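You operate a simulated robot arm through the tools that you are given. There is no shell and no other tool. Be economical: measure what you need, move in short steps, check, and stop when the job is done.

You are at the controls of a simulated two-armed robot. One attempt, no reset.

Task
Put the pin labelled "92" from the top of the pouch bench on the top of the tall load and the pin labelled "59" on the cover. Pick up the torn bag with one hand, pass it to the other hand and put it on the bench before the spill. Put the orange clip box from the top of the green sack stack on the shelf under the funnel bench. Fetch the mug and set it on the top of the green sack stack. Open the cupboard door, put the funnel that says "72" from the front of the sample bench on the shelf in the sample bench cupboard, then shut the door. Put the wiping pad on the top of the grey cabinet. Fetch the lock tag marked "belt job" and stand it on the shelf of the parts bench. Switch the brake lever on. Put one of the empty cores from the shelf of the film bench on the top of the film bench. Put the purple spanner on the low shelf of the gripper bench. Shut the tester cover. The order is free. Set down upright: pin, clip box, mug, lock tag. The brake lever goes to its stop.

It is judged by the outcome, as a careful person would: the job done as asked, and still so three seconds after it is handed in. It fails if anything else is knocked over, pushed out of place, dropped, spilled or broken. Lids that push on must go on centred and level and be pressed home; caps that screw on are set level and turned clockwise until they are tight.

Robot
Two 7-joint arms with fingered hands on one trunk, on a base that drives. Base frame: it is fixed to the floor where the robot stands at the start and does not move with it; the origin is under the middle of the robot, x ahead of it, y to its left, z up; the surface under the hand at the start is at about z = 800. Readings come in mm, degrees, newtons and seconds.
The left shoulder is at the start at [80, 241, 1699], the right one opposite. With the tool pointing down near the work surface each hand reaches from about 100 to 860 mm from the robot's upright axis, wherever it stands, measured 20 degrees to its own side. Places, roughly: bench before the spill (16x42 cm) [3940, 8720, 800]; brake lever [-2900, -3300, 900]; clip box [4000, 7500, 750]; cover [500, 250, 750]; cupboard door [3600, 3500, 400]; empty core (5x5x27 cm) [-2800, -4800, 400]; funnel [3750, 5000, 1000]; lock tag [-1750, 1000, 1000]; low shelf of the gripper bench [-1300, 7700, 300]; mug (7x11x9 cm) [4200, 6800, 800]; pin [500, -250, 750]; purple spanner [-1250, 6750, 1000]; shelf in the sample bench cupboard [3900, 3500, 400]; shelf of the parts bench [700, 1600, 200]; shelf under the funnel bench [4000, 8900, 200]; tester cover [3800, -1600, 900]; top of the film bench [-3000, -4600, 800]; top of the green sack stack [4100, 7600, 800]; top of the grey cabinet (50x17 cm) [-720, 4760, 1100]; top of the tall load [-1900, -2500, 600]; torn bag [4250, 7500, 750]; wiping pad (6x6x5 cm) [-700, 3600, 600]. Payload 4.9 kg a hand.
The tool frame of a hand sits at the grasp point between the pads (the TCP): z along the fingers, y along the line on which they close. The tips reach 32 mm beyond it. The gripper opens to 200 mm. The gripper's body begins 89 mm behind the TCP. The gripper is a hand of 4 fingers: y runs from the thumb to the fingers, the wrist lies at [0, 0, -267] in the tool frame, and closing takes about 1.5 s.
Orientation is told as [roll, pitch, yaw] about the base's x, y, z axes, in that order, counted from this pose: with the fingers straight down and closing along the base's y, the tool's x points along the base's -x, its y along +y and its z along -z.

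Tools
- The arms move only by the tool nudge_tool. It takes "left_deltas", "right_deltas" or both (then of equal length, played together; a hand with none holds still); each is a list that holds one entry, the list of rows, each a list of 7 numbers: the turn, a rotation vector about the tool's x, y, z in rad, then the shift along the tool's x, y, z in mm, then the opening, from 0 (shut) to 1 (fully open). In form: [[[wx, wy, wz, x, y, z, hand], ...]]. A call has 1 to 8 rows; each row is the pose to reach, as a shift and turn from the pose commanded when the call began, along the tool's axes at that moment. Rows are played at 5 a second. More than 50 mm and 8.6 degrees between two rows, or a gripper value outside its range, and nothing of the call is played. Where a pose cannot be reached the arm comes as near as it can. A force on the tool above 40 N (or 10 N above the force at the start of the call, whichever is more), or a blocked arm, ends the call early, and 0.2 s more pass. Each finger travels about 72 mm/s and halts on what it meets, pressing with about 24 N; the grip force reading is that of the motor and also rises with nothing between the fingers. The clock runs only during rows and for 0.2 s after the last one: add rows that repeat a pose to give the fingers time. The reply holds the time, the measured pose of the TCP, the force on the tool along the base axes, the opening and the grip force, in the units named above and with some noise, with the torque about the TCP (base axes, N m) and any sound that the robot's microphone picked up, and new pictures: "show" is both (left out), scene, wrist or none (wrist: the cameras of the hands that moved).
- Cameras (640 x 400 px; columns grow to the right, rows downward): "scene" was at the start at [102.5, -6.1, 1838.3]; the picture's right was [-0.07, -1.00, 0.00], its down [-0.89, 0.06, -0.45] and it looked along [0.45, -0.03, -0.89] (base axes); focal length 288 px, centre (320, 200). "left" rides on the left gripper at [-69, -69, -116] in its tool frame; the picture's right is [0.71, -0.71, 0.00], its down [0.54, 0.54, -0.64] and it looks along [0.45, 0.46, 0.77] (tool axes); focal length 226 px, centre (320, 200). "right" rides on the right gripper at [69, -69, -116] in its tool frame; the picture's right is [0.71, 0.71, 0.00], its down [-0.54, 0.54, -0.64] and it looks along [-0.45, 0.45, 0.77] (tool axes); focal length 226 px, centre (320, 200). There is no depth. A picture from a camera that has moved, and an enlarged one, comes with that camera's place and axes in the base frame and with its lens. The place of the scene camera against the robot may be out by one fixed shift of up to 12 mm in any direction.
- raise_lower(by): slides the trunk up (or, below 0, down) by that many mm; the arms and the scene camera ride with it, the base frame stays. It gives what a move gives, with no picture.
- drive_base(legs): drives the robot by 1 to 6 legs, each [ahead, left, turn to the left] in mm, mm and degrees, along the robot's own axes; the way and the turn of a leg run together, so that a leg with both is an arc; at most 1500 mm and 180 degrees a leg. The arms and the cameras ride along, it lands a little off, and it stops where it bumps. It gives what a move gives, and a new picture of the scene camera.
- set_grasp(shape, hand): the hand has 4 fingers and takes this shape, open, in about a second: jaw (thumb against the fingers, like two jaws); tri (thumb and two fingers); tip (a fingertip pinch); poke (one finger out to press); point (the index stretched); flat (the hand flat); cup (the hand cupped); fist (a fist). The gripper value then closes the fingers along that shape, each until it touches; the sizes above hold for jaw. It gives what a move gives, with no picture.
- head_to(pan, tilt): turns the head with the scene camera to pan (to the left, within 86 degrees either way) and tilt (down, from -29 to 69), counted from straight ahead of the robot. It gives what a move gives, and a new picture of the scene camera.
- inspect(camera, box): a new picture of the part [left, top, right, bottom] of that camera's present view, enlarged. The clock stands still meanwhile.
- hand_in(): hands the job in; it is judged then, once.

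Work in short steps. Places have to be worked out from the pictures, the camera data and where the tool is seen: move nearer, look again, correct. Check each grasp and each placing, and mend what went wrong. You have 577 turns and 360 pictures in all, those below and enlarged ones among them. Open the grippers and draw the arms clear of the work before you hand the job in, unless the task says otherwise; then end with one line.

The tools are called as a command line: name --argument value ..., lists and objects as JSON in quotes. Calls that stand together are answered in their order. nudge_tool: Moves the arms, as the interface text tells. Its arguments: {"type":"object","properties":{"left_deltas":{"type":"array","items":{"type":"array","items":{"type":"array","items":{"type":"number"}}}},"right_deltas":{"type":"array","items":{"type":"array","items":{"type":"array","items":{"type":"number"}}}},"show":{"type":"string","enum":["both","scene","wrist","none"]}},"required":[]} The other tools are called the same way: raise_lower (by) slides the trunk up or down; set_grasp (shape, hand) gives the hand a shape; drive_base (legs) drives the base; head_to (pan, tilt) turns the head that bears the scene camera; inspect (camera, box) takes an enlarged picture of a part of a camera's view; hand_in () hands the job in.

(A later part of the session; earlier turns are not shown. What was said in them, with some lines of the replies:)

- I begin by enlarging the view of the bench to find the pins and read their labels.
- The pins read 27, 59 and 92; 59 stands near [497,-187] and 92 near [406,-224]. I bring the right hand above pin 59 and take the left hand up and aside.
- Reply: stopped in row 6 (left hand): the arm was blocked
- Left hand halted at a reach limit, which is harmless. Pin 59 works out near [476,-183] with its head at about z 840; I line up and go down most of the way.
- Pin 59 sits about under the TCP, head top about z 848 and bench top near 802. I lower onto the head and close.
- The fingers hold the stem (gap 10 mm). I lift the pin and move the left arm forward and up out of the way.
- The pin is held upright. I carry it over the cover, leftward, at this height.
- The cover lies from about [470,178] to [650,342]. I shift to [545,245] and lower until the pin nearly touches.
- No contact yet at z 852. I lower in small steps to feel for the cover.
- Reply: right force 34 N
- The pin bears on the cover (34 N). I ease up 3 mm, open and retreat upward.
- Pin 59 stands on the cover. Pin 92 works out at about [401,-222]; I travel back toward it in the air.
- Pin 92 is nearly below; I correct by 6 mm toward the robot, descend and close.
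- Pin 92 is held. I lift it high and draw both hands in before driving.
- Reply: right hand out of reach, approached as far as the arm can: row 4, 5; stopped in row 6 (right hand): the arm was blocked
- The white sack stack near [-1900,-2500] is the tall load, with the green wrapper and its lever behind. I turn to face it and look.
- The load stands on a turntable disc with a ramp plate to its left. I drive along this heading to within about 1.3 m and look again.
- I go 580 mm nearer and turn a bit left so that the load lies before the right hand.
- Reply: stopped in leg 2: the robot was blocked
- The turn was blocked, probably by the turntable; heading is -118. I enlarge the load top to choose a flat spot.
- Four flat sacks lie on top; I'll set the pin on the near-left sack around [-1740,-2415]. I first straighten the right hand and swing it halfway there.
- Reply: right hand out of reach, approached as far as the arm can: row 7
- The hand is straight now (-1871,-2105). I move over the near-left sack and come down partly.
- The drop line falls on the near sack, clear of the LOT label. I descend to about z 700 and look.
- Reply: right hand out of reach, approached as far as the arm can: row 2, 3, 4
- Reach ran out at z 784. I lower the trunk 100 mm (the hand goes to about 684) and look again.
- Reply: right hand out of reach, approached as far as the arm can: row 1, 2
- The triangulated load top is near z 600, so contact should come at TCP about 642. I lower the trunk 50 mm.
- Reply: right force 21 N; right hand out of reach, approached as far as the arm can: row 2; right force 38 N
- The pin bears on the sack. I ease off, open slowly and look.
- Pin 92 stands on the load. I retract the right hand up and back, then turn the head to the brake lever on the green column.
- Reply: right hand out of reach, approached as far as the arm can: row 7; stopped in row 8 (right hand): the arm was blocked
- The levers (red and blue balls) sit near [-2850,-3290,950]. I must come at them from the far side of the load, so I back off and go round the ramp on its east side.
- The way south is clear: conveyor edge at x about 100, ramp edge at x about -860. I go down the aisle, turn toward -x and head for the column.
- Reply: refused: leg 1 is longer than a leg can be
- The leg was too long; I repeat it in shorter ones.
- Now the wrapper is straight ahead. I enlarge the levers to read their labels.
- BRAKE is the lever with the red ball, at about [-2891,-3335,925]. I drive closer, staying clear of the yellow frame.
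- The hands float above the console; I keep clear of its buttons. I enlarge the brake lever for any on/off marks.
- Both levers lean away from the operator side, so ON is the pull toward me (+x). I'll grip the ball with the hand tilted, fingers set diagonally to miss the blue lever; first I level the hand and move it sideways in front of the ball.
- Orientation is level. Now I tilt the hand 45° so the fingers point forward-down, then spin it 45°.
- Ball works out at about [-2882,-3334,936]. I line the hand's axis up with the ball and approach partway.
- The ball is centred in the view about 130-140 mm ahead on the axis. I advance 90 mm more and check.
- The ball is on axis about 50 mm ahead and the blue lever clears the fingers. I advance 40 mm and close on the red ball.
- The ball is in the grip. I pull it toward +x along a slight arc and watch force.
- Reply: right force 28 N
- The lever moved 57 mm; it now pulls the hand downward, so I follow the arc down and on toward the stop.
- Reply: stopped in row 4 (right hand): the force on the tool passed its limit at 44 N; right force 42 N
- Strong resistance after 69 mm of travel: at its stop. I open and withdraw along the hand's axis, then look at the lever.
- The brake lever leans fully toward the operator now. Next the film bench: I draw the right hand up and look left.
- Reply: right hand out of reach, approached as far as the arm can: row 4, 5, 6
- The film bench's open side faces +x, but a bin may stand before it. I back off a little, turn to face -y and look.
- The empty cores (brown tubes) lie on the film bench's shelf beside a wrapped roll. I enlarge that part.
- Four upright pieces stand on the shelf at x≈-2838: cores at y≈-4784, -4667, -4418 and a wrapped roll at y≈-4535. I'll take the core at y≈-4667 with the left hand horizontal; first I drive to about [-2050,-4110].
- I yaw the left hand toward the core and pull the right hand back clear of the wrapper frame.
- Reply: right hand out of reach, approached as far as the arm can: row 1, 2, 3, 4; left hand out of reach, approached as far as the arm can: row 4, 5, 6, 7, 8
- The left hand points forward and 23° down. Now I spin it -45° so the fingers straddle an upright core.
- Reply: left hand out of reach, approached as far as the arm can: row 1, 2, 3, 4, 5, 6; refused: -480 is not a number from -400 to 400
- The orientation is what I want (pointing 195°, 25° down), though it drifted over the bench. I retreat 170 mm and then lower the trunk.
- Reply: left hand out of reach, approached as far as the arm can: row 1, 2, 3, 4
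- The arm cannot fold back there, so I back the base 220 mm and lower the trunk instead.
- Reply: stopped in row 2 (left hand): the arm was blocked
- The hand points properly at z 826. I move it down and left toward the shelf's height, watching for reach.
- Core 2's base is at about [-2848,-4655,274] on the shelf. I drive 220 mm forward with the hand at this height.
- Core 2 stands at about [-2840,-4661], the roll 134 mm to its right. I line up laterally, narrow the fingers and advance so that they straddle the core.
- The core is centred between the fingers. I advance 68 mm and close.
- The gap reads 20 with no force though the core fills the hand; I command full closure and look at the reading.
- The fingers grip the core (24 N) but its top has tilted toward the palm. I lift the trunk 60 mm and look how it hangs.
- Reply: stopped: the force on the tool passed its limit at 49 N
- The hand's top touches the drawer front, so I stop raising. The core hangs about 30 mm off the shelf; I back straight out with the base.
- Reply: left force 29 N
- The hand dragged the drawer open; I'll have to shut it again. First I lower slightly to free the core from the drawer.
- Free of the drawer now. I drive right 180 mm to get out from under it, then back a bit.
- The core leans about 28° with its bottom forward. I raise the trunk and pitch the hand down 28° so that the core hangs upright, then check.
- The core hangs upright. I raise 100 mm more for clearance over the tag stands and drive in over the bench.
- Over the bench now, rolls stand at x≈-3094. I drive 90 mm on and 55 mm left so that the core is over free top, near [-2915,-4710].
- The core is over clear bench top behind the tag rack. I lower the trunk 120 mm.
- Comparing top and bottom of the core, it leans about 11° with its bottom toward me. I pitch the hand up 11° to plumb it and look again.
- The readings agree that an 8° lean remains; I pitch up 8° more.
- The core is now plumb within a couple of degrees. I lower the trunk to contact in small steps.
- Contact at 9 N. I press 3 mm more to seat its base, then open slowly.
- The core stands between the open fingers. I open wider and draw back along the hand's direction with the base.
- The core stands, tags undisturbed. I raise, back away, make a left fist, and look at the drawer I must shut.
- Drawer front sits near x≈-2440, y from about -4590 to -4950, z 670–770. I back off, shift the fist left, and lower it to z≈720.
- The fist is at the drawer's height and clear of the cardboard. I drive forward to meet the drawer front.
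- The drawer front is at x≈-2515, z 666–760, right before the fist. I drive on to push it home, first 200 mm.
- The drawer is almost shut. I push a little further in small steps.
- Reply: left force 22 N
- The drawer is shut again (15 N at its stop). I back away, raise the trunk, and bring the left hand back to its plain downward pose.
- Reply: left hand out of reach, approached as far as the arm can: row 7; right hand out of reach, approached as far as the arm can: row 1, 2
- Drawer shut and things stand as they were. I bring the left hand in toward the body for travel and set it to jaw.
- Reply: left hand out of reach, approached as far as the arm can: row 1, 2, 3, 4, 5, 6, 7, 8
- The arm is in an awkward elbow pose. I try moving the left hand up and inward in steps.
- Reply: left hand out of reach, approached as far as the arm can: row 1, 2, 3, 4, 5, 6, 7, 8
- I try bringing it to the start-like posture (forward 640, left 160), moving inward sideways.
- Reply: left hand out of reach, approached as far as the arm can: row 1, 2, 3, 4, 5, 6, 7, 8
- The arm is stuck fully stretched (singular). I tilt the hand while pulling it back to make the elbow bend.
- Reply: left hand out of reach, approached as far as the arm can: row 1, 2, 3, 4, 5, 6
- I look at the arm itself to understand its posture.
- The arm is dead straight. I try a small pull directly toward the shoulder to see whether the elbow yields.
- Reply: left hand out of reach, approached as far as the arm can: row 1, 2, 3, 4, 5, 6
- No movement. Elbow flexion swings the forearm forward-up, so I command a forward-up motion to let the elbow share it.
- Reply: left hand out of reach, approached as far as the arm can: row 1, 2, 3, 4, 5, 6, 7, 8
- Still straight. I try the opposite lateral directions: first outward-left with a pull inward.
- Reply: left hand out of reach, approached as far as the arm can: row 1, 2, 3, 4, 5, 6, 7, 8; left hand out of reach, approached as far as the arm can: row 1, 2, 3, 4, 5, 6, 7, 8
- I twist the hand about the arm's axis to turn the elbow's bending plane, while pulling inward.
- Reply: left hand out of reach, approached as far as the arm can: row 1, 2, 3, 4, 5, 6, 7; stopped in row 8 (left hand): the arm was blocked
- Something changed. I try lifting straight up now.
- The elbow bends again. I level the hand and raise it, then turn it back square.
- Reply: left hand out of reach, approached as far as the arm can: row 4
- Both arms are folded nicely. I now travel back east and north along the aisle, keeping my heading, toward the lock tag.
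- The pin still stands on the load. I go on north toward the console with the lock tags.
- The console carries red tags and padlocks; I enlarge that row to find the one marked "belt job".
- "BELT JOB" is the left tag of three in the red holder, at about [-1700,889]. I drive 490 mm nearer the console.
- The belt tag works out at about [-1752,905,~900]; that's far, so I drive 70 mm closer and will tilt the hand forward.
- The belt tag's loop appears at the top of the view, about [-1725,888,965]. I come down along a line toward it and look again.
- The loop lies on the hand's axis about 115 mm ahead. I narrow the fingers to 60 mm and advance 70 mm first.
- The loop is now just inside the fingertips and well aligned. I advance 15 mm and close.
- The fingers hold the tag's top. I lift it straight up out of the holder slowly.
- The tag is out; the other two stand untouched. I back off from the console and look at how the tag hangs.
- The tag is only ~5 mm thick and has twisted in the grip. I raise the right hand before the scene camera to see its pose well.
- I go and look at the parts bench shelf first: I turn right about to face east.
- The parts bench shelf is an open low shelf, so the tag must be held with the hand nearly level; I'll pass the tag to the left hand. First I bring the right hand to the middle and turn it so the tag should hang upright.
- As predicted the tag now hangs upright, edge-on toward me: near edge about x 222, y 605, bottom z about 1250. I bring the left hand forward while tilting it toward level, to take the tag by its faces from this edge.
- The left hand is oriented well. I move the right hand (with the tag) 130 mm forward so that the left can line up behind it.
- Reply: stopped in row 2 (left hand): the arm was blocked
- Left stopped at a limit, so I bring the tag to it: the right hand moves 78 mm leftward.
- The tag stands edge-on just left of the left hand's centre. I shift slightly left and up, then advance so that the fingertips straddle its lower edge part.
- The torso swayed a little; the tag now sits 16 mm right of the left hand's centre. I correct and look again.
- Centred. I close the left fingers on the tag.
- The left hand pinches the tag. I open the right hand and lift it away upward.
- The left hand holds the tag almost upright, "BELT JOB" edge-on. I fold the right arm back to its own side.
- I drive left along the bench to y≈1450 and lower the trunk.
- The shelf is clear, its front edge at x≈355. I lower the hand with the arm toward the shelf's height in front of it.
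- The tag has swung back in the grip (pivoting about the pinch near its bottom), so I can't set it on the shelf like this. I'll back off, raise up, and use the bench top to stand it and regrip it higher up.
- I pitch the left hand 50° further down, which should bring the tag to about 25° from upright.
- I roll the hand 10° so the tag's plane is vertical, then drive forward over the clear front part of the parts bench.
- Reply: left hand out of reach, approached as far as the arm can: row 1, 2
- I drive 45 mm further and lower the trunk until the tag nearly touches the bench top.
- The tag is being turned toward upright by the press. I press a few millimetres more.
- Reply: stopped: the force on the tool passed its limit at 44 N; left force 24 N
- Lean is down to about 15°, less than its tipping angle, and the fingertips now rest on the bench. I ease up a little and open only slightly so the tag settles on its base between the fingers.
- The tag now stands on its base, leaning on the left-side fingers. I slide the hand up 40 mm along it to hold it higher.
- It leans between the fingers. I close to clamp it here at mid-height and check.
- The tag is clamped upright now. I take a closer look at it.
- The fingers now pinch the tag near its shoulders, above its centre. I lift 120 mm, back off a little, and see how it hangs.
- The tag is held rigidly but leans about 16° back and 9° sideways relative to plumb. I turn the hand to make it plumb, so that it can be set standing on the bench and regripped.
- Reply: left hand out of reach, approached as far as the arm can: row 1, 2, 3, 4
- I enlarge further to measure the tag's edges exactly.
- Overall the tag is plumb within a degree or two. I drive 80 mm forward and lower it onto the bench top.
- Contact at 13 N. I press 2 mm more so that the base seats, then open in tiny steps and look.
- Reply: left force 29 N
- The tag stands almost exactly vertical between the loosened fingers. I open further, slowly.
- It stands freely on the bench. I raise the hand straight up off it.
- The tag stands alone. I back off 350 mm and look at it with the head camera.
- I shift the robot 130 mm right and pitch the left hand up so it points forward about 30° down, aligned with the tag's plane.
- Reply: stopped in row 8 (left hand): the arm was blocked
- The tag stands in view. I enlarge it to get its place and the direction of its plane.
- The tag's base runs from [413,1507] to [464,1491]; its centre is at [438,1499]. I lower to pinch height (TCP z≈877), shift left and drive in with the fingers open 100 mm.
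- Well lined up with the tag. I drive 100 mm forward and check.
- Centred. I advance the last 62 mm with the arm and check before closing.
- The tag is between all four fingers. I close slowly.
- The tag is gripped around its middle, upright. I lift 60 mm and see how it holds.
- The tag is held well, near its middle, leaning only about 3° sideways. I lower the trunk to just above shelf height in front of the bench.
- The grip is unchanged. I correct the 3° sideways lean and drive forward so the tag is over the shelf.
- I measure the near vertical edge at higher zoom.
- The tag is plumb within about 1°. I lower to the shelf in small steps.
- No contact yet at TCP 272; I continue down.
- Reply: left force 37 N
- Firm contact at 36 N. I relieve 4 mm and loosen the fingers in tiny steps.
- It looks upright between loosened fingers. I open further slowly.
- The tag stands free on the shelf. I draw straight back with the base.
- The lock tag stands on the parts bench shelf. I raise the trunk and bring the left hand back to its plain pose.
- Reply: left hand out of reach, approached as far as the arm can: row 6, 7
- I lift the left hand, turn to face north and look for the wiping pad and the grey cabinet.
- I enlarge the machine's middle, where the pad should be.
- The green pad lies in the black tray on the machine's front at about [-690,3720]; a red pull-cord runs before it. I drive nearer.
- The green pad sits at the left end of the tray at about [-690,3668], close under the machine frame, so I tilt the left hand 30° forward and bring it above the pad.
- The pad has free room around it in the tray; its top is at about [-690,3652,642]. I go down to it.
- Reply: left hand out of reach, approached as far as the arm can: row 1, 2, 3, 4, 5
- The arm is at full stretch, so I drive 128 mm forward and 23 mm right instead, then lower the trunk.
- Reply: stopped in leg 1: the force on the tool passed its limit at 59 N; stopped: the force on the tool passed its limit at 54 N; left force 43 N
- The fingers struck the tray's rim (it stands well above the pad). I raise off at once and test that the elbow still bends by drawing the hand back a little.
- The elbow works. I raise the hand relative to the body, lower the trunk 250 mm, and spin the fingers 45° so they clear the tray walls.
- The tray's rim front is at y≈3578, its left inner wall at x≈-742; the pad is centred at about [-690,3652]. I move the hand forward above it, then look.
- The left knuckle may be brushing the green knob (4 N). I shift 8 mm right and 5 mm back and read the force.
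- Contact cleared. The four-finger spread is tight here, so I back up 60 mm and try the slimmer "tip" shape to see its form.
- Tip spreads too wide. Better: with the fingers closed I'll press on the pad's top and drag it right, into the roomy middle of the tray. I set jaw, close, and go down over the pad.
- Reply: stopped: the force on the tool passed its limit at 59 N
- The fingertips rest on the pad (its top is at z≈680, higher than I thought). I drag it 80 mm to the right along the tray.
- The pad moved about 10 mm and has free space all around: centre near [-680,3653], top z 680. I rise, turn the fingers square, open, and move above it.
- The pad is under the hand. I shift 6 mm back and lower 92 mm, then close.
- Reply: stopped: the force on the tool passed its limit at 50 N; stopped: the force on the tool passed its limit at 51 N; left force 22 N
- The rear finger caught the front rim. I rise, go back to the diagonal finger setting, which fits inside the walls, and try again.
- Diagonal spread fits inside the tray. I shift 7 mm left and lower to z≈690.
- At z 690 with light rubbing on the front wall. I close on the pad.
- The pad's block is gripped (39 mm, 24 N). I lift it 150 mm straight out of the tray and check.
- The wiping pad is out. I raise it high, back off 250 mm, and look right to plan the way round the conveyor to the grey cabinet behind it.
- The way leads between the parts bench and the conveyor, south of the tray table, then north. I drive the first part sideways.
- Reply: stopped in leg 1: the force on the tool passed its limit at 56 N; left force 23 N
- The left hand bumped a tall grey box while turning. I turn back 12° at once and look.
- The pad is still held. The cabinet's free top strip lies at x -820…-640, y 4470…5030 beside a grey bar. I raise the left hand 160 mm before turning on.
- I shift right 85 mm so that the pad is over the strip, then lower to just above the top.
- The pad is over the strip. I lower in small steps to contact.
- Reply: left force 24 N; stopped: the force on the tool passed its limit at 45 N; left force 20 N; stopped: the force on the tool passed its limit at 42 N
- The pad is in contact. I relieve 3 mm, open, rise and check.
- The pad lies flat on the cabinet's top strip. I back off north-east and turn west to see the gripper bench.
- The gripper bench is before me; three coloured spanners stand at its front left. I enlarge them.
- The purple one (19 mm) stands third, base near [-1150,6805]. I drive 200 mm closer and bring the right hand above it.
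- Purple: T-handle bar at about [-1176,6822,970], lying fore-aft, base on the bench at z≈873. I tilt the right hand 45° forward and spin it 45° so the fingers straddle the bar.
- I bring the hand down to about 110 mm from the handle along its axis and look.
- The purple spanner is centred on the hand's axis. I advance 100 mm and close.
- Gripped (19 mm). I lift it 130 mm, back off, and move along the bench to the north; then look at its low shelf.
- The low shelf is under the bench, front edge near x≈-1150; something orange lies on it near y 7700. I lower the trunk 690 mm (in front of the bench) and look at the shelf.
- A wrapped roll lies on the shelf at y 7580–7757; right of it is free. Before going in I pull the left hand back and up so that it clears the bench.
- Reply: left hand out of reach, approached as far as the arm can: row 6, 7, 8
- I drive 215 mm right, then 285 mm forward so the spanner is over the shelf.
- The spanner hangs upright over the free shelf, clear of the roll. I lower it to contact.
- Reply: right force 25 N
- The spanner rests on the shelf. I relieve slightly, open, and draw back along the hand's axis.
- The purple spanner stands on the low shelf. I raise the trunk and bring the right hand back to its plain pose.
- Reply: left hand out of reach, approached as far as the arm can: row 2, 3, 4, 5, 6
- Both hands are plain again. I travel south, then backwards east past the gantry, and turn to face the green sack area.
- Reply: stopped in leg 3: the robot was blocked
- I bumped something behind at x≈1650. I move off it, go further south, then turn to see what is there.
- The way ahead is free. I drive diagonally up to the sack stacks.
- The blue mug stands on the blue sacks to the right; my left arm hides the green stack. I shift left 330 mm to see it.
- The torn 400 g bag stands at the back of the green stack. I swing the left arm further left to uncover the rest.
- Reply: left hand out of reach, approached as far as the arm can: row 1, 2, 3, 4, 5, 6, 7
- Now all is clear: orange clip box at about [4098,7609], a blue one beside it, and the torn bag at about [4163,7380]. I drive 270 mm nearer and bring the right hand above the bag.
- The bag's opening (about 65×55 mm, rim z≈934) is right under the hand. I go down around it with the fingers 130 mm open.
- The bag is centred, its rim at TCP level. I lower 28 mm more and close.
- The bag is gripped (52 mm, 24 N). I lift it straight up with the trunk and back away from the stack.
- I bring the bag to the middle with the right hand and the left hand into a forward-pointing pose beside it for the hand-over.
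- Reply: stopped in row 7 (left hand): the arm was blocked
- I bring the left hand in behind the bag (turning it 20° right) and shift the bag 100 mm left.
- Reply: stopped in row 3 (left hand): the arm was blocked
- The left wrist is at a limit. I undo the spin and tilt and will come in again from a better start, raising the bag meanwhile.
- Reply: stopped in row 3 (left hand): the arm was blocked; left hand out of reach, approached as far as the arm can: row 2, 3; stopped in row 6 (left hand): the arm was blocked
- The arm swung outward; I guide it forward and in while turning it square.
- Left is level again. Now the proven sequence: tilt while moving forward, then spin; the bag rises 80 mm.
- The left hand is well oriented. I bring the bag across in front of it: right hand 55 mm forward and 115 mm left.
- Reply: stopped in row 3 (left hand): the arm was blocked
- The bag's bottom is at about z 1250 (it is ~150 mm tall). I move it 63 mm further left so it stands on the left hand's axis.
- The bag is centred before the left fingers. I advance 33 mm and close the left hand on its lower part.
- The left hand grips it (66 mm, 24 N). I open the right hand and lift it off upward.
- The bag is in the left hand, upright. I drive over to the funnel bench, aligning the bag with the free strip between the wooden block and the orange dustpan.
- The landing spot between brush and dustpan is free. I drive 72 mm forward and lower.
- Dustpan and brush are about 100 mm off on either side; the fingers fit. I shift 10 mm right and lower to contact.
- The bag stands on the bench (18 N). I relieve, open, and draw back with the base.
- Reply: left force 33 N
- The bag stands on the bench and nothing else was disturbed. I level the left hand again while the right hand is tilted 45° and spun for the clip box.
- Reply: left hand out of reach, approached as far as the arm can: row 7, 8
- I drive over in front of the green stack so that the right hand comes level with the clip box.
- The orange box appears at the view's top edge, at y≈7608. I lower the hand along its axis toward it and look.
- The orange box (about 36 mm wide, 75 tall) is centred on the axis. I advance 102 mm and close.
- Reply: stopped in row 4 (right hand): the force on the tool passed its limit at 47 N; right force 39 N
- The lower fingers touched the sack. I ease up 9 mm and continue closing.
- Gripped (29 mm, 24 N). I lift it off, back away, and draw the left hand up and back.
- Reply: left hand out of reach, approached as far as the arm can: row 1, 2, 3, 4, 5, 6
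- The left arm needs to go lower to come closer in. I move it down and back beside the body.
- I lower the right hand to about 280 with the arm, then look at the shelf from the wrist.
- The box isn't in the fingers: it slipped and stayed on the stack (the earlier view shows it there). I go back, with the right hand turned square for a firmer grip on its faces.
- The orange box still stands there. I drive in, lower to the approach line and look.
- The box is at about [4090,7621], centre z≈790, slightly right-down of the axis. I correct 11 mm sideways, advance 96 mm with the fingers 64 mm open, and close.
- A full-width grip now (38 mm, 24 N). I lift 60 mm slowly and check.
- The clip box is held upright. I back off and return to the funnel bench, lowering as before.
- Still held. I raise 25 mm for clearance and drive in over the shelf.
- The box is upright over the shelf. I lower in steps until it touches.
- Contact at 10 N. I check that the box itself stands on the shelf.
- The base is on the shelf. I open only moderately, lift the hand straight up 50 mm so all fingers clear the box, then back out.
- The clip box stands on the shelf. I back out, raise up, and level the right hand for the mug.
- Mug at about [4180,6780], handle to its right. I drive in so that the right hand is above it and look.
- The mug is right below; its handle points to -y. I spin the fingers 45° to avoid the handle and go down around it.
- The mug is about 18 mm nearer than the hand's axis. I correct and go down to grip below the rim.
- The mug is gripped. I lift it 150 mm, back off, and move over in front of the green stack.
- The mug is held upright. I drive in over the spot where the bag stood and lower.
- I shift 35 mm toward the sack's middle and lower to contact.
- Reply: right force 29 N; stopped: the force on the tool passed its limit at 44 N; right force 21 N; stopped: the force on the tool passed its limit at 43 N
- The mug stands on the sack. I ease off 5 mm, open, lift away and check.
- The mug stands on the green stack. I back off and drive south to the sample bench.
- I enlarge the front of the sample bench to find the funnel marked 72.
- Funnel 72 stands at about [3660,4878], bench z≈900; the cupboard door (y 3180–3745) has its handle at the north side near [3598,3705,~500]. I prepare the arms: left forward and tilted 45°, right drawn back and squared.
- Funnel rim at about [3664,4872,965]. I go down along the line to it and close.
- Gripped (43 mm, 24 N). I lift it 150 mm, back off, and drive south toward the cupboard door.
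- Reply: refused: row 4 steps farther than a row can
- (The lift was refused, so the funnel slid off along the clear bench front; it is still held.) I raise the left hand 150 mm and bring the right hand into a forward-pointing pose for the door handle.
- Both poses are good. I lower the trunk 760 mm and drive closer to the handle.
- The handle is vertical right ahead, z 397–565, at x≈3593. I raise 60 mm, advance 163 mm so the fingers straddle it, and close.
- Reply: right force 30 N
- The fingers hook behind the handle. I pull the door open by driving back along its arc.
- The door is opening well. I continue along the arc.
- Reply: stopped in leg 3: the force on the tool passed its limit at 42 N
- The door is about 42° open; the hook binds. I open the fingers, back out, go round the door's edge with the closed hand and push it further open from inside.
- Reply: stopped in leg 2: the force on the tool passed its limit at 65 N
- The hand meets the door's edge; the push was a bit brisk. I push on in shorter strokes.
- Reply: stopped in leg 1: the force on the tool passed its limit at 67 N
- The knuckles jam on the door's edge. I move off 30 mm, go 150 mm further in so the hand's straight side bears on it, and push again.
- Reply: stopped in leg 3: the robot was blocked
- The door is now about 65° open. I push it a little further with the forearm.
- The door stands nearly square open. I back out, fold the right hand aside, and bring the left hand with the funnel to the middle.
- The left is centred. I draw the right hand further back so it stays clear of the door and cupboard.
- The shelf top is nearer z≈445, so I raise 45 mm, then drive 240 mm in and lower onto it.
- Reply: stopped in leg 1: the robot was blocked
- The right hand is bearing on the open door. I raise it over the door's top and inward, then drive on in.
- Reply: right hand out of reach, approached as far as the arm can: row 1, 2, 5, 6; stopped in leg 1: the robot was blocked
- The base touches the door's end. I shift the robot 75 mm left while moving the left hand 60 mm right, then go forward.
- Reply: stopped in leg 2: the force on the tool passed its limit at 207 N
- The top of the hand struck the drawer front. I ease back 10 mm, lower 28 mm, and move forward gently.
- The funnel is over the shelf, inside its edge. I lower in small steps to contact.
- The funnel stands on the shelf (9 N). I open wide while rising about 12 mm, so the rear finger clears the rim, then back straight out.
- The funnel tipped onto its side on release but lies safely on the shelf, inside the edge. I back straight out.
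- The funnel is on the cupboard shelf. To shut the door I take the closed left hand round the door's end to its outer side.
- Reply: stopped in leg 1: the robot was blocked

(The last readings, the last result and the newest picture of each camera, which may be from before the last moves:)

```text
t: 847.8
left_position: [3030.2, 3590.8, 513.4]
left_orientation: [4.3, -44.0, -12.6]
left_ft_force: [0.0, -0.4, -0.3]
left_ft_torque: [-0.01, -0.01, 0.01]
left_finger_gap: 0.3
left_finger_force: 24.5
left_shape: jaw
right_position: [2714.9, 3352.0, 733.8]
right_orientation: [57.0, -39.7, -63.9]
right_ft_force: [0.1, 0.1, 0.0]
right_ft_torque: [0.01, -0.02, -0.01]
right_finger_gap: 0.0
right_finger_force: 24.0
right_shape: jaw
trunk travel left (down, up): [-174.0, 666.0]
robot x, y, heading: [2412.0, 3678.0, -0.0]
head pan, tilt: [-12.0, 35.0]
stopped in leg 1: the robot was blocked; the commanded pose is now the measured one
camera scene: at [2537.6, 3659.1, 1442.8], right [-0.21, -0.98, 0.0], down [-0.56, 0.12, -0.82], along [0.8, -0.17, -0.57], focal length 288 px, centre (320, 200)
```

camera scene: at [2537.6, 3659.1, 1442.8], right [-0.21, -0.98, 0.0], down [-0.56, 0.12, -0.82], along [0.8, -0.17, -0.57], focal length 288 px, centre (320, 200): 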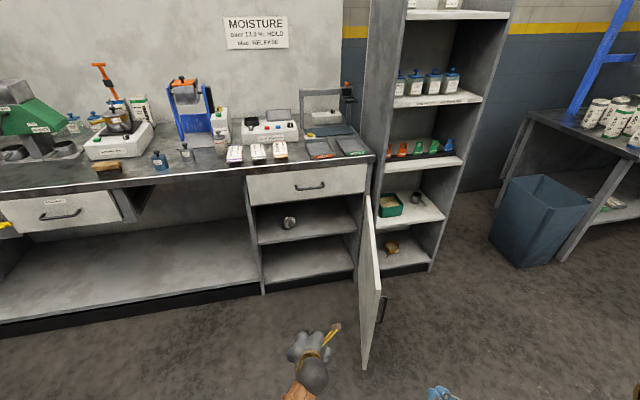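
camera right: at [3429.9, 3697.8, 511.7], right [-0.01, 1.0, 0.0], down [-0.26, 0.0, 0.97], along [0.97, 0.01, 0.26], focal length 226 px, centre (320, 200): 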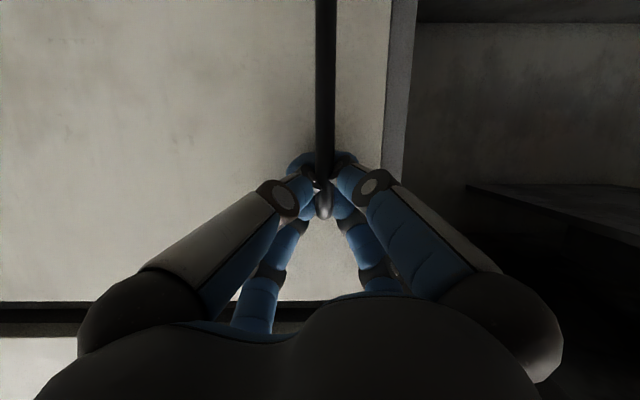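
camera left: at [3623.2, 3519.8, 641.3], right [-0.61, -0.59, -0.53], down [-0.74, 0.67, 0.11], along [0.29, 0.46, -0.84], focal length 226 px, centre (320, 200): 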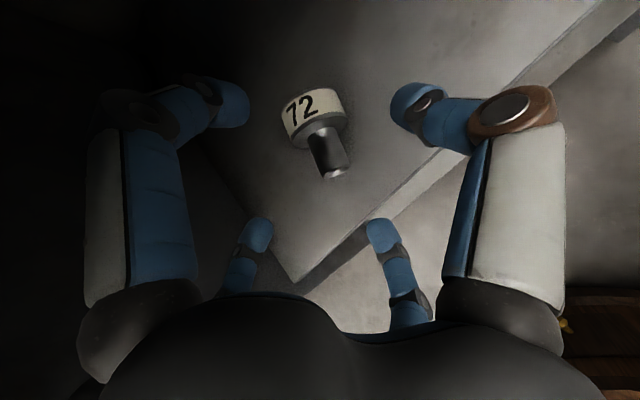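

Something behind stops me (the tray table). I draw the left hand back 90 mm with the arm instead, then pass the door's end.

nudge_tool --left_deltas '[[[0, 0, 0, 32, -9, -31, 0], [0, 0, 0, 63, -19, -62, 0]]]' --show "none"

drive_base --legs '[[15, -545, 0], [270, 0, 0], [0, 60, 0], [0, 80, 0], [0, 80, 0]]'

```text
t: 848.4
left_position: [2939.3, 3588.3, 513.1]
left_orientation: [4.2, -43.9, -12.4]
left_ft_force: [0.5, -0.4, -0.5]
left_ft_torque: [0.0, 0.02, -0.02]
left_finger_gap: 0.1
left_finger_force: 24.5
left_shape: jaw
right_position: [2716.3, 3352.6, 733.7]
right_orientation: [57.2, -39.8, -63.7]
right_ft_force: [-0.6, 0.8, 0.3]
right_ft_torque: [-0.05, -0.04, 0.03]
right_finger_gap: 0.2
right_finger_force: 23.5
right_shape: jaw
trunk travel left (down, up): [-174.0, 666.0]
robot x, y, heading: [2413.6, 3681.2, 0.0]
head pan, tilt: [-12.0, 35.0]
```

```text
t: 849.7
left_position: [2947.9, 3483.0, 511.9]
left_orientation: [4.3, -44.1, -17.9]
left_ft_force: [-0.4, 0.1, -0.7]
left_ft_torque: [0.02, 0.02, 0.01]
left_finger_gap: 0.0
left_finger_force: 23.8
left_shape: jaw
right_position: [2701.9, 3269.9, 732.3]
right_orientation: [57.0, -39.7, -69.1]
right_ft_force: [0.3, -0.8, -0.1]
right_ft_torque: [0.0, -0.02, 0.04]
right_finger_gap: 0.0
right_finger_force: 24.4
right_shape: jaw
trunk travel left (down, up): [-174.0, 666.0]
robot x, y, heading: [2431.3, 3625.7, -5.5]
head pan, tilt: [-12.0, 35.0]
stopped in leg 1: the robot was blocked; the commanded pose is now the measured one
camera scene: at [2554.1, 3591.8, 1442.7], right [-0.3, -0.95, 0.0], down [-0.55, 0.17, -0.82], along [0.78, -0.24, -0.57], focal length 288 px, centre (320, 200)
```

scene: 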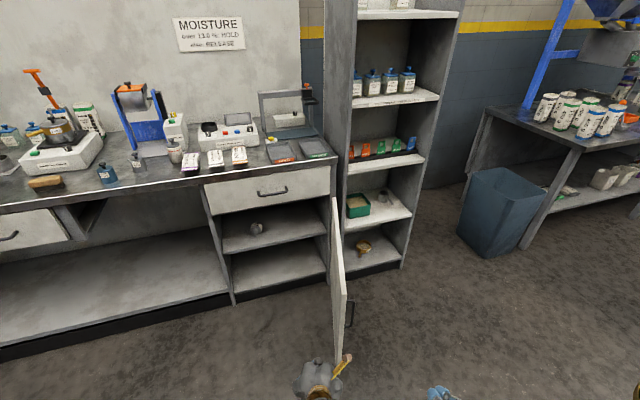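

The tray table's corner is in the way behind. I retract the left hand further, square up, and go round again a little further east.

nudge_tool --left_deltas '[[[0, 0, 0, 30, -9, -30, 0], [0, 0, 0, 60, -18, -60, 0], [0, 0, 0, 91, -27, -90, 0]]]' --show "none"

drive_base --legs '[[85, 10, 5.5], [0, -520, 0], [270, 0, 0], [0, 70, 0], [20, 80, 0], [40, 80, 0]]'

```text
t: 850.5
left_position: [2837.5, 3495.0, 509.5]
left_orientation: [3.9, -44.1, -17.1]
left_ft_force: [0.3, 0.3, 0.3]
left_ft_torque: [-0.02, -0.01, 0.0]
left_finger_gap: 0.0
left_finger_force: 24.0
left_shape: jaw
right_position: [2714.7, 3275.4, 728.6]
right_orientation: [55.7, -39.8, -68.2]
right_ft_force: [0.0, -0.7, -0.4]
right_ft_torque: [0.01, -0.02, 0.04]
right_finger_gap: 0.0
right_finger_force: 24.1
right_shape: jaw
trunk travel left (down, up): [-174.0, 666.0]
robot x, y, heading: [2433.1, 3628.9, -5.4]
head pan, tilt: [-12.0, 35.0]
```

```text
t: 857.8
left_position: [3264.8, 3249.8, 512.6]
left_orientation: [4.0, -44.3, -11.6]
left_ft_force: [0.1, 0.3, -1.2]
left_ft_torque: [-0.02, 0.03, 0.01]
left_finger_gap: 0.0
left_finger_force: 23.7
left_shape: jaw
right_position: [3160.6, 3017.5, 732.4]
right_orientation: [55.7, -39.9, -62.8]
right_ft_force: [0.3, 0.2, 0.4]
right_ft_torque: [-0.02, 0.0, 0.0]
right_finger_gap: 0.0
right_finger_force: 24.1
right_shape: jaw
trunk travel left (down, up): [-174.0, 666.0]
robot x, y, heading: [2851.1, 3336.8, 0.3]
head pan, tilt: [-12.0, 35.0]
camera scene: at [2992.3, 3330.9, 1441.3], right [-0.21, -0.98, 0.01], down [-0.57, 0.11, -0.81], along [0.79, -0.17, -0.58], focal length 288 px, centre (320, 200)
```

scene: 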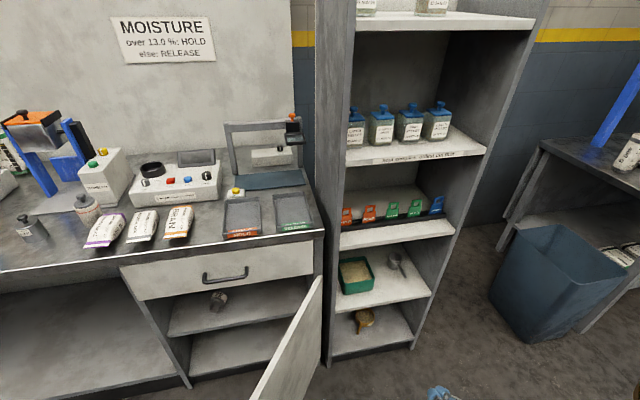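

The door is swinging shut. I continue pushing it forward and left along its arc.

drive_base --legs '[[50, 90, 0], [60, 90, 0], [70, 80, 0], [80, 60, 0], [60, 30, 0]]'

```text
t: 861.9
left_position: [3575.3, 3595.6, 515.5]
left_orientation: [4.3, -45.0, -12.2]
left_ft_force: [-24.2, 0.6, -4.7]
left_ft_torque: [0.06, 0.56, 0.18]
left_finger_gap: 0.1
left_finger_force: 24.4
left_shape: jaw
right_position: [3465.0, 3364.5, 734.8]
right_orientation: [56.4, -40.0, -63.2]
right_ft_force: [-0.6, 0.1, 0.3]
right_ft_torque: [0.02, -0.01, -0.03]
right_finger_gap: 0.0
right_finger_force: 24.1
right_shape: jaw
trunk travel left (down, up): [-174.0, 666.0]
robot x, y, heading: [3159.4, 3685.2, 0.2]
head pan, tilt: [-12.0, 35.0]
stopped in leg 5: the force on the tool passed its limit at 70 N (the readings are from after the stop); the commanded pose is now the measured one
camera scene: at [3290.1, 3676.0, 1442.8], right [-0.21, -0.98, 0.01], down [-0.57, 0.11, -0.82], along [0.8, -0.17, -0.58], focal length 288 px, centre (320, 200)
```

scene: 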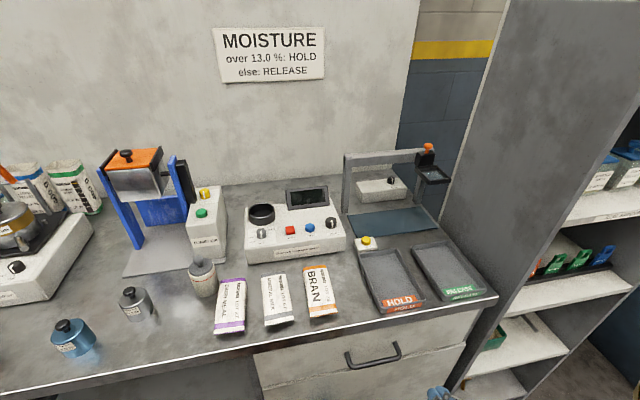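

Firm resistance: the door seems shut. I back off and check it.

drive_base --legs '[[-420, 0, 0]]'

```text
t: 864.5
left_position: [3154.7, 3593.6, 517.6]
left_orientation: [4.2, -44.9, -12.3]
left_ft_force: [-0.4, 0.3, 0.6]
left_ft_torque: [-0.04, 0.03, 0.0]
left_finger_gap: 0.1
left_finger_force: 24.1
left_shape: jaw
right_position: [3043.9, 3363.1, 733.9]
right_orientation: [56.4, -40.0, -63.5]
right_ft_force: [0.4, 0.1, -0.3]
right_ft_torque: [0.01, 0.0, -0.03]
right_finger_gap: 0.0
right_finger_force: 24.1
right_shape: jaw
trunk travel left (down, up): [-174.0, 666.0]
robot x, y, heading: [2732.1, 3685.7, -0.2]
head pan, tilt: [-12.0, 35.0]
camera scene: at [2869.9, 3675.6, 1441.9], right [-0.21, -0.98, 0.01], down [-0.57, 0.11, -0.82], along [0.8, -0.18, -0.58], focal length 288 px, centre (320, 200)
```

scene: 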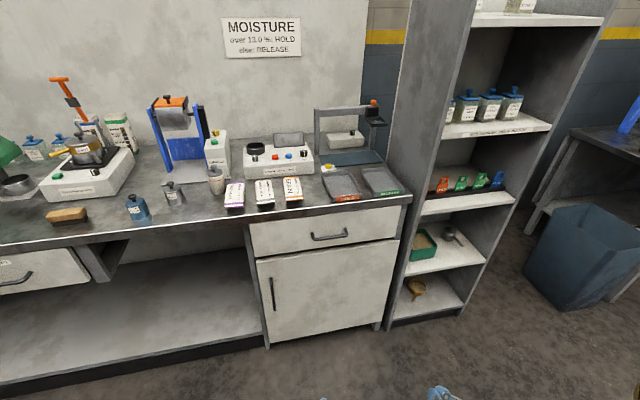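

The door is shut and the bench is tidy. I raise the trunk and travel south along the wall benches to the tester.

raise_lower --by 400

drive_base --legs '[[-150, -1300, 0], [0, -1400, 0], [0, -1400, 0], [0, -1180, 0]]'

```text
t: 868.3
left_position: [3154.2, 3593.3, 918.0]
left_orientation: [4.4, -45.1, -12.5]
left_ft_force: [0.6, 0.0, 0.2]
left_ft_torque: [0.03, -0.02, 0.01]
left_finger_gap: 0.1
left_finger_force: 23.5
left_shape: jaw
right_position: [3043.0, 3362.4, 1133.9]
right_orientation: [56.6, -39.9, -63.6]
right_ft_force: [-0.4, -0.7, 1.1]
right_ft_torque: [0.0, -0.01, 0.01]
right_finger_gap: 0.0
right_finger_force: 24.1
right_shape: jaw
trunk travel left (down, up): [-574.0, 266.0]
robot x, y, heading: [2739.3, 3684.6, -0.4]
head pan, tilt: [-12.0, 35.0]
```

```text
t: 893.7
left_position: [3107.9, -1679.1, 918.0]
left_orientation: [4.4, -45.1, -10.3]
left_ft_force: [-0.1, -0.5, 0.0]
left_ft_torque: [0.01, 0.0, -0.03]
left_finger_gap: 0.2
left_finger_force: 24.3
left_shape: jaw
right_position: [3004.6, -1914.7, 1133.8]
right_orientation: [56.6, -39.8, -61.4]
right_ft_force: [-0.5, -0.5, 0.7]
right_ft_torque: [0.0, -0.02, 0.02]
right_finger_gap: 0.1
right_finger_force: 23.8
right_shape: jaw
trunk travel left (down, up): [-574.0, 266.0]
robot x, y, heading: [2688.6, -1602.2, 2.1]
head pan, tilt: [-12.0, 35.0]
camera scene: at [2818.4, -1611.4, 1842.3], right [-0.17, -0.98, 0.0], down [-0.57, 0.1, -0.82], along [0.8, -0.14, -0.58], focal length 288 px, centre (320, 200)
```

scene: 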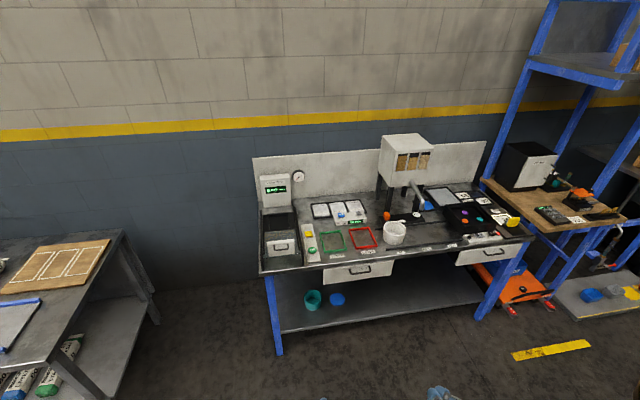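

There is the tester bench. I enlarge its left part, which looks like a chamber with an open cover.

inspect --camera "scene" --box '[240, 160, 380, 290]'

```text
3.08 times, centred on (310, 225) of scene
camera zoom: at [2818.4, -1611.4, 1842.3], right [-0.17, -0.98, 0.0], down [-0.57, 0.1, -0.82], along [0.8, -0.14, -0.58], focal length 885 px, centre (351, 123)
```

zoom: 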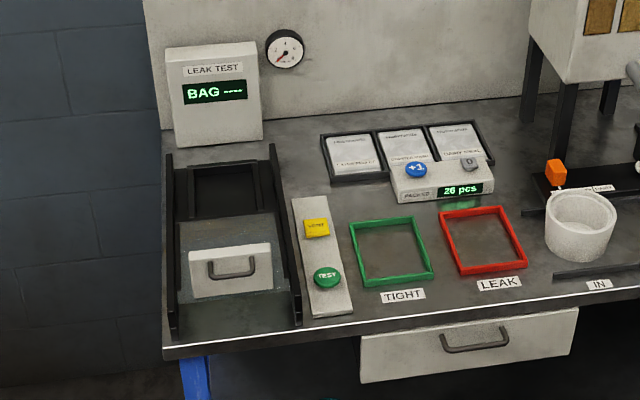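

The leak tester's cover is a sliding plate with a handle, drawn to the front; it must be pushed back over the chamber. I line up the closed left hand with its handle and approach.

raise_lower --by 22

drive_base --legs '[[0, 95, -2.1], [540, 0, 0]]'

inspect --camera "left" --box '[120, 0, 520, 250]'

```text
t: 894.3
left_position: [3107.7, -1679.0, 940.0]
left_orientation: [4.4, -45.2, -10.3]
left_ft_force: [-0.1, 0.2, 0.3]
left_ft_torque: [-0.03, 0.02, 0.0]
left_finger_gap: 0.1
left_finger_force: 24.0
left_shape: jaw
right_position: [3004.7, -1915.0, 1155.8]
right_orientation: [56.7, -39.9, -61.5]
right_ft_force: [0.1, -0.3, -0.1]
right_ft_torque: [0.01, 0.01, 0.02]
right_finger_gap: 0.0
right_finger_force: 23.8
right_shape: jaw
trunk travel left (down, up): [-596.0, 244.0]
robot x, y, heading: [2687.3, -1601.2, 2.1]
head pan, tilt: [-12.0, 35.0]
```

```text
t: 898.2
left_position: [3647.1, -1599.9, 939.7]
left_orientation: [4.3, -45.2, -12.5]
left_ft_force: [-0.2, -0.5, -1.0]
left_ft_torque: [-0.03, 0.03, -0.03]
left_finger_gap: 0.1
left_finger_force: 24.3
left_shape: jaw
right_position: [3533.8, -1831.2, 1155.1]
right_orientation: [56.6, -39.9, -63.6]
right_ft_force: [0.1, 0.3, 0.2]
right_ft_torque: [0.02, 0.01, 0.0]
right_finger_gap: 0.0
right_finger_force: 24.6
right_shape: jaw
trunk travel left (down, up): [-596.0, 244.0]
robot x, y, heading: [3231.7, -1508.1, -0.1]
head pan, tilt: [-12.0, 35.0]
camera scene: at [3359.1, -1519.9, 1864.6], right [-0.21, -0.98, 0.01], down [-0.56, 0.12, -0.82], along [0.8, -0.17, -0.58], focal length 288 px, centre (320, 200)
```

scene: 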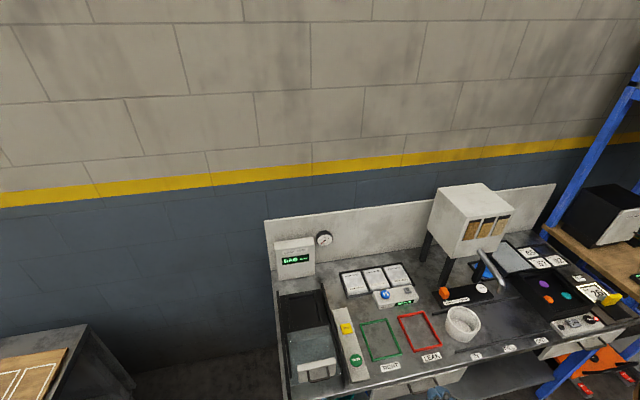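

```text
1.60 times, centred on (320, 125) of left
camera zoom: at [3602.0, -1667.8, 1067.3], right [-0.6, -0.59, -0.54], down [-0.74, 0.67, 0.1], along [0.3, 0.46, -0.84], focal length 362 px, centre (320, 320)
```

zoom: 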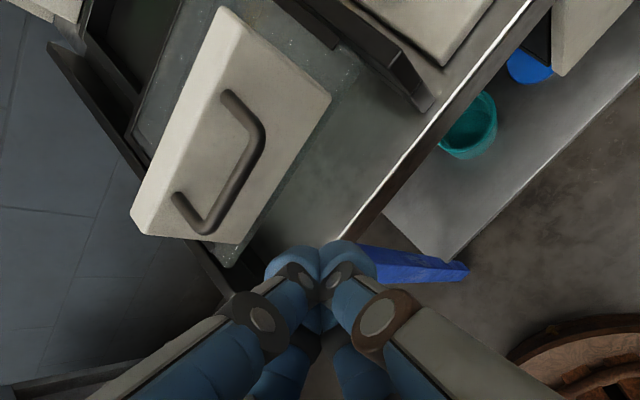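

The cover's front is at x≈3740, y≈-1612, just ahead of the fingertips. I lower 10 mm, shift 10 mm right and push it back in steps.

raise_lower --by -10

drive_base --legs '[[0, -10, 0], [60, 0, 0], [60, 0, 0], [50, 0, 0], [40, 0, 0]]'

```text
t: 898.8
left_position: [3648.9, -1599.7, 930.7]
left_orientation: [4.6, -45.3, -12.5]
left_ft_force: [0.3, 0.2, 0.1]
left_ft_torque: [0.03, 0.01, -0.02]
left_finger_gap: 0.1
left_finger_force: 23.5
left_shape: jaw
right_position: [3535.1, -1831.2, 1144.3]
right_orientation: [56.7, -39.8, -63.6]
right_ft_force: [0.8, -0.6, 0.8]
right_ft_torque: [-0.01, 0.03, 0.0]
right_finger_gap: 0.1
right_finger_force: 24.4
right_shape: jaw
trunk travel left (down, up): [-586.0, 254.0]
robot x, y, heading: [3228.3, -1509.9, -0.1]
head pan, tilt: [-12.0, 35.0]
```

```text
t: 901.7
left_position: [3858.3, -1610.7, 929.3]
left_orientation: [4.6, -45.0, -12.6]
left_ft_force: [-1.0, 0.2, -0.1]
left_ft_torque: [-0.01, -0.04, 0.0]
left_finger_gap: 0.1
left_finger_force: 24.6
left_shape: jaw
right_position: [3745.9, -1843.1, 1144.1]
right_orientation: [56.5, -39.7, -63.5]
right_ft_force: [0.6, -0.9, 0.7]
right_ft_torque: [0.04, -0.01, -0.02]
right_finger_gap: 0.0
right_finger_force: 23.9
right_shape: jaw
trunk travel left (down, up): [-586.0, 254.0]
robot x, y, heading: [3435.0, -1517.8, -0.2]
head pan, tilt: [-12.0, 35.0]
camera scene: at [3572.6, -1534.7, 1854.1], right [-0.21, -0.98, 0.0], down [-0.57, 0.12, -0.82], along [0.8, -0.17, -0.58], focal length 288 px, centre (320, 200)
```

scene: 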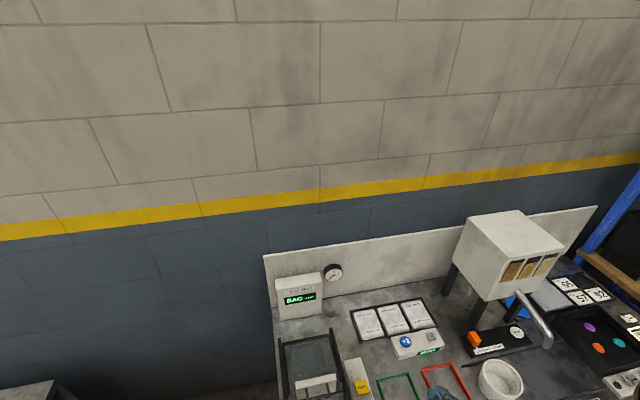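

The cover has slid about 140 mm back. I push on until it meets its stop.

drive_base --legs '[[20, 0, 0], [20, 0, 0], [20, 0, 0]]'

inspect --camera "left" --box '[120, 0, 520, 250]'

```text
t: 902.6
left_position: [3873.6, -1611.0, 931.0]
left_orientation: [4.8, -45.3, -12.5]
left_ft_force: [0.1, -0.2, 0.5]
left_ft_torque: [0.01, 0.0, -0.04]
left_finger_gap: 0.0
left_finger_force: 24.7
left_shape: jaw
right_position: [3758.1, -1842.5, 1144.8]
right_orientation: [56.7, -39.8, -63.6]
right_ft_force: [-0.4, -0.2, 0.9]
right_ft_torque: [-0.02, 0.01, -0.01]
right_finger_gap: 0.0
right_finger_force: 24.2
right_shape: jaw
trunk travel left (down, up): [-586.0, 254.0]
robot x, y, heading: [3453.4, -1516.3, -0.3]
head pan, tilt: [-12.0, 35.0]
stopped in leg 1: the robot was blocked; the commanded pose is now the measured one
camera scene: at [3582.3, -1534.1, 1854.5], right [-0.21, -0.98, 0.0], down [-0.56, 0.12, -0.82], along [0.8, -0.17, -0.58], focal length 288 px, centre (320, 200)
```

scene: 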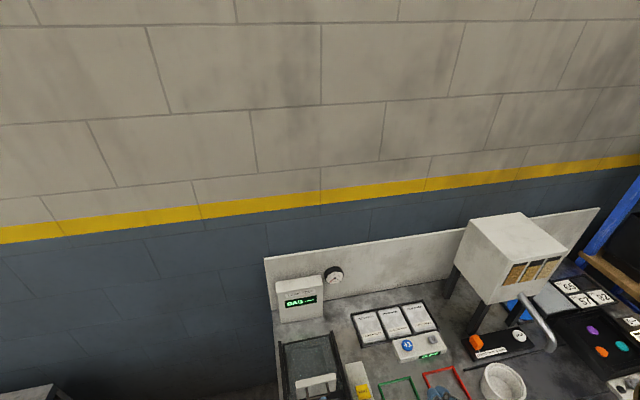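

```text
1.60 times, centred on (320, 125) of left
camera zoom: at [3827.8, -1679.2, 1057.5], right [-0.6, -0.59, -0.54], down [-0.74, 0.66, 0.1], along [0.3, 0.46, -0.83], focal length 362 px, centre (320, 320)
```

zoom: 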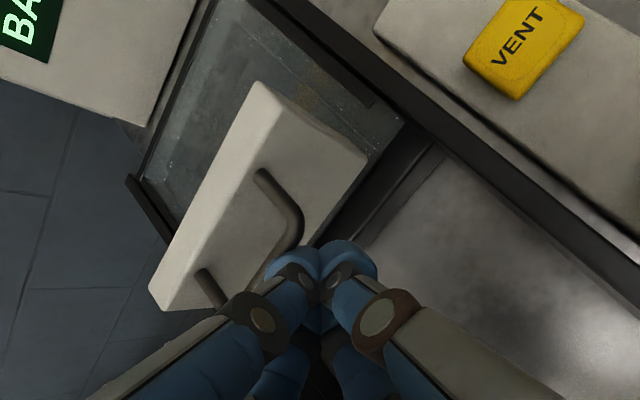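

The base now touches the bench, so I push further with the arm until the cover stops.

nudge_tool --left_deltas '[[[0, 0, 0, -7, 1, 7, 0], [0, 0, 0, -14, 3, 14, 0], [0, 0, 0, -21, 4, 21, 0], [0, 0, 0, -28, 6, 28, 0], [0, 0, 0, -35, 7, 35, 0], [0, 0, 0, -42, 9, 42, 0]]]' --show "none"

```text
t: 903.5
left_position: [3880.9, -1614.2, 925.4]
left_orientation: [3.8, -44.5, -12.8]
left_ft_force: [-13.7, 0.4, -2.7]
left_ft_torque: [-0.02, -0.03, -0.04]
left_finger_gap: 0.1
left_finger_force: 24.1
left_shape: jaw
right_position: [3749.7, -1835.4, 1149.4]
right_orientation: [57.0, -40.4, -63.9]
right_ft_force: [0.0, -0.5, 0.6]
right_ft_torque: [-0.02, 0.0, 0.0]
right_finger_gap: 0.1
right_finger_force: 24.0
right_shape: jaw
trunk travel left (down, up): [-586.0, 254.0]
robot x, y, heading: [3450.3, -1518.3, 0.3]
head pan, tilt: [-12.0, 35.0]
stopped in row 4 (left hand): the force on the tool passed its limit at 43 N (the readings are from after the stop); the commanded pose is now the measured one
```

It met firm resistance (43 N): the cover is at its stop. I back away and verify.

drive_base --legs '[[-450, 0, 0]]'

inspect --camera "scene" --box '[240, 200, 400, 340]'

```text
t: 906.2
left_position: [3442.8, -1612.8, 923.3]
left_orientation: [4.0, -44.2, -12.6]
left_ft_force: [-0.5, -0.5, 0.1]
left_ft_torque: [0.03, 0.0, 0.0]
left_finger_gap: 0.0
left_finger_force: 23.8
left_shape: jaw
right_position: [3310.9, -1838.4, 1146.4]
right_orientation: [56.6, -40.1, -63.3]
right_ft_force: [-0.3, -0.1, -0.2]
right_ft_torque: [0.0, 0.01, 0.01]
right_finger_gap: 0.0
right_finger_force: 23.7
right_shape: jaw
trunk travel left (down, up): [-586.0, 254.0]
robot x, y, heading: [3006.7, -1518.7, 0.3]
head pan, tilt: [-12.0, 35.0]
camera scene: at [3135.5, -1527.7, 1854.3], right [-0.21, -0.98, 0.01], down [-0.56, 0.11, -0.82], along [0.8, -0.17, -0.58], focal length 288 px, centre (320, 200)
```

scene: 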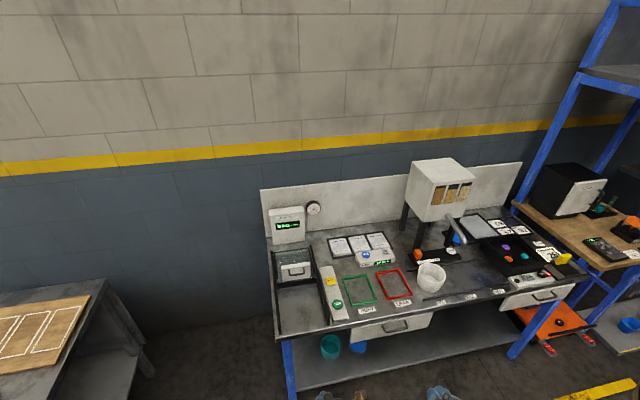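

```text
2.86 times, centred on (320, 270) of scene
camera zoom: at [3135.5, -1527.7, 1854.3], right [-0.21, -0.98, 0.01], down [-0.56, 0.11, -0.82], along [0.8, -0.17, -0.58], focal length 822 px, centre (320, 0)
```

zoom: 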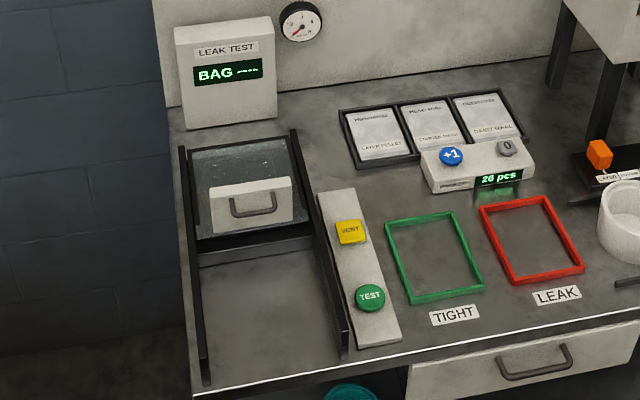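

The cover sits fully over the chamber. All items are done; I open both hands, clear of everything, before handing in.

nudge_tool --left_deltas '[[[0, 0, 0, 0, 0, 0, 0.2], [0, 0, 0, 0, 0, 0, 0.4], [0, 0, 0, 0, 0, 0, 0.5], [0, 0, 0, 0, 0, 0, 0.5]]]' --right_deltas '[[[0, 0, 0, 0, 0, 0, 0.2], [0, 0, 0, 0, 0, 0, 0.4], [0, 0, 0, 0, 0, 0, 0.5], [0, 0, 0, 0, 0, 0, 0.5]]]' --show "none"

drive_base --legs '[[-300, 0, 0]]'

```text
t: 907.2
left_position: [3442.7, -1611.5, 924.4]
left_orientation: [4.1, -44.3, -12.5]
left_ft_force: [-0.2, 0.8, -0.6]
left_ft_torque: [0.0, 0.0, -0.01]
left_finger_gap: 98.2
left_finger_force: 0.0
left_shape: jaw
right_position: [3311.2, -1838.5, 1146.9]
right_orientation: [56.5, -40.1, -63.6]
right_ft_force: [0.7, 0.4, -0.5]
right_ft_torque: [-0.02, -0.01, -0.02]
right_finger_gap: 98.5
right_finger_force: 0.1
right_shape: jaw
trunk travel left (down, up): [-586.0, 254.0]
robot x, y, heading: [3004.7, -1516.7, 0.1]
head pan, tilt: [-12.0, 35.0]
```

```text
t: 909.2
left_position: [3144.4, -1611.8, 924.5]
left_orientation: [4.1, -44.4, -12.5]
left_ft_force: [-0.4, -0.3, -0.1]
left_ft_torque: [0.02, -0.01, -0.05]
left_finger_gap: 99.9
left_finger_force: 0.0
left_shape: jaw
right_position: [3010.4, -1838.7, 1147.1]
right_orientation: [56.5, -39.9, -63.5]
right_ft_force: [-0.6, 0.8, -0.8]
right_ft_torque: [-0.02, -0.02, 0.0]
right_finger_gap: 99.5
right_finger_force: 0.1
right_shape: jaw
trunk travel left (down, up): [-586.0, 254.0]
robot x, y, heading: [2700.8, -1517.0, -0.0]
head pan, tilt: [-12.0, 35.0]
camera scene: at [2835.5, -1527.8, 1854.3], right [-0.21, -0.98, 0.01], down [-0.56, 0.11, -0.82], along [0.8, -0.17, -0.58], focal length 288 px, centre (320, 200)
```

scene: 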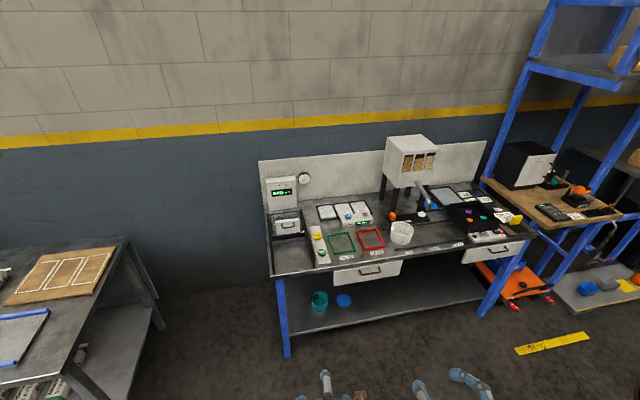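

Hands are open and clear, and the tester cover stays shut. I hand the job in.

hand_in

```text
The job is handed in.
```

All the tasks you listed are carried out and the job is handed in, but the funnel marked "72" tipped onto its side on the cupboard shelf when released, and I pulled the film bench drawer open by accident and pushed it shut again.
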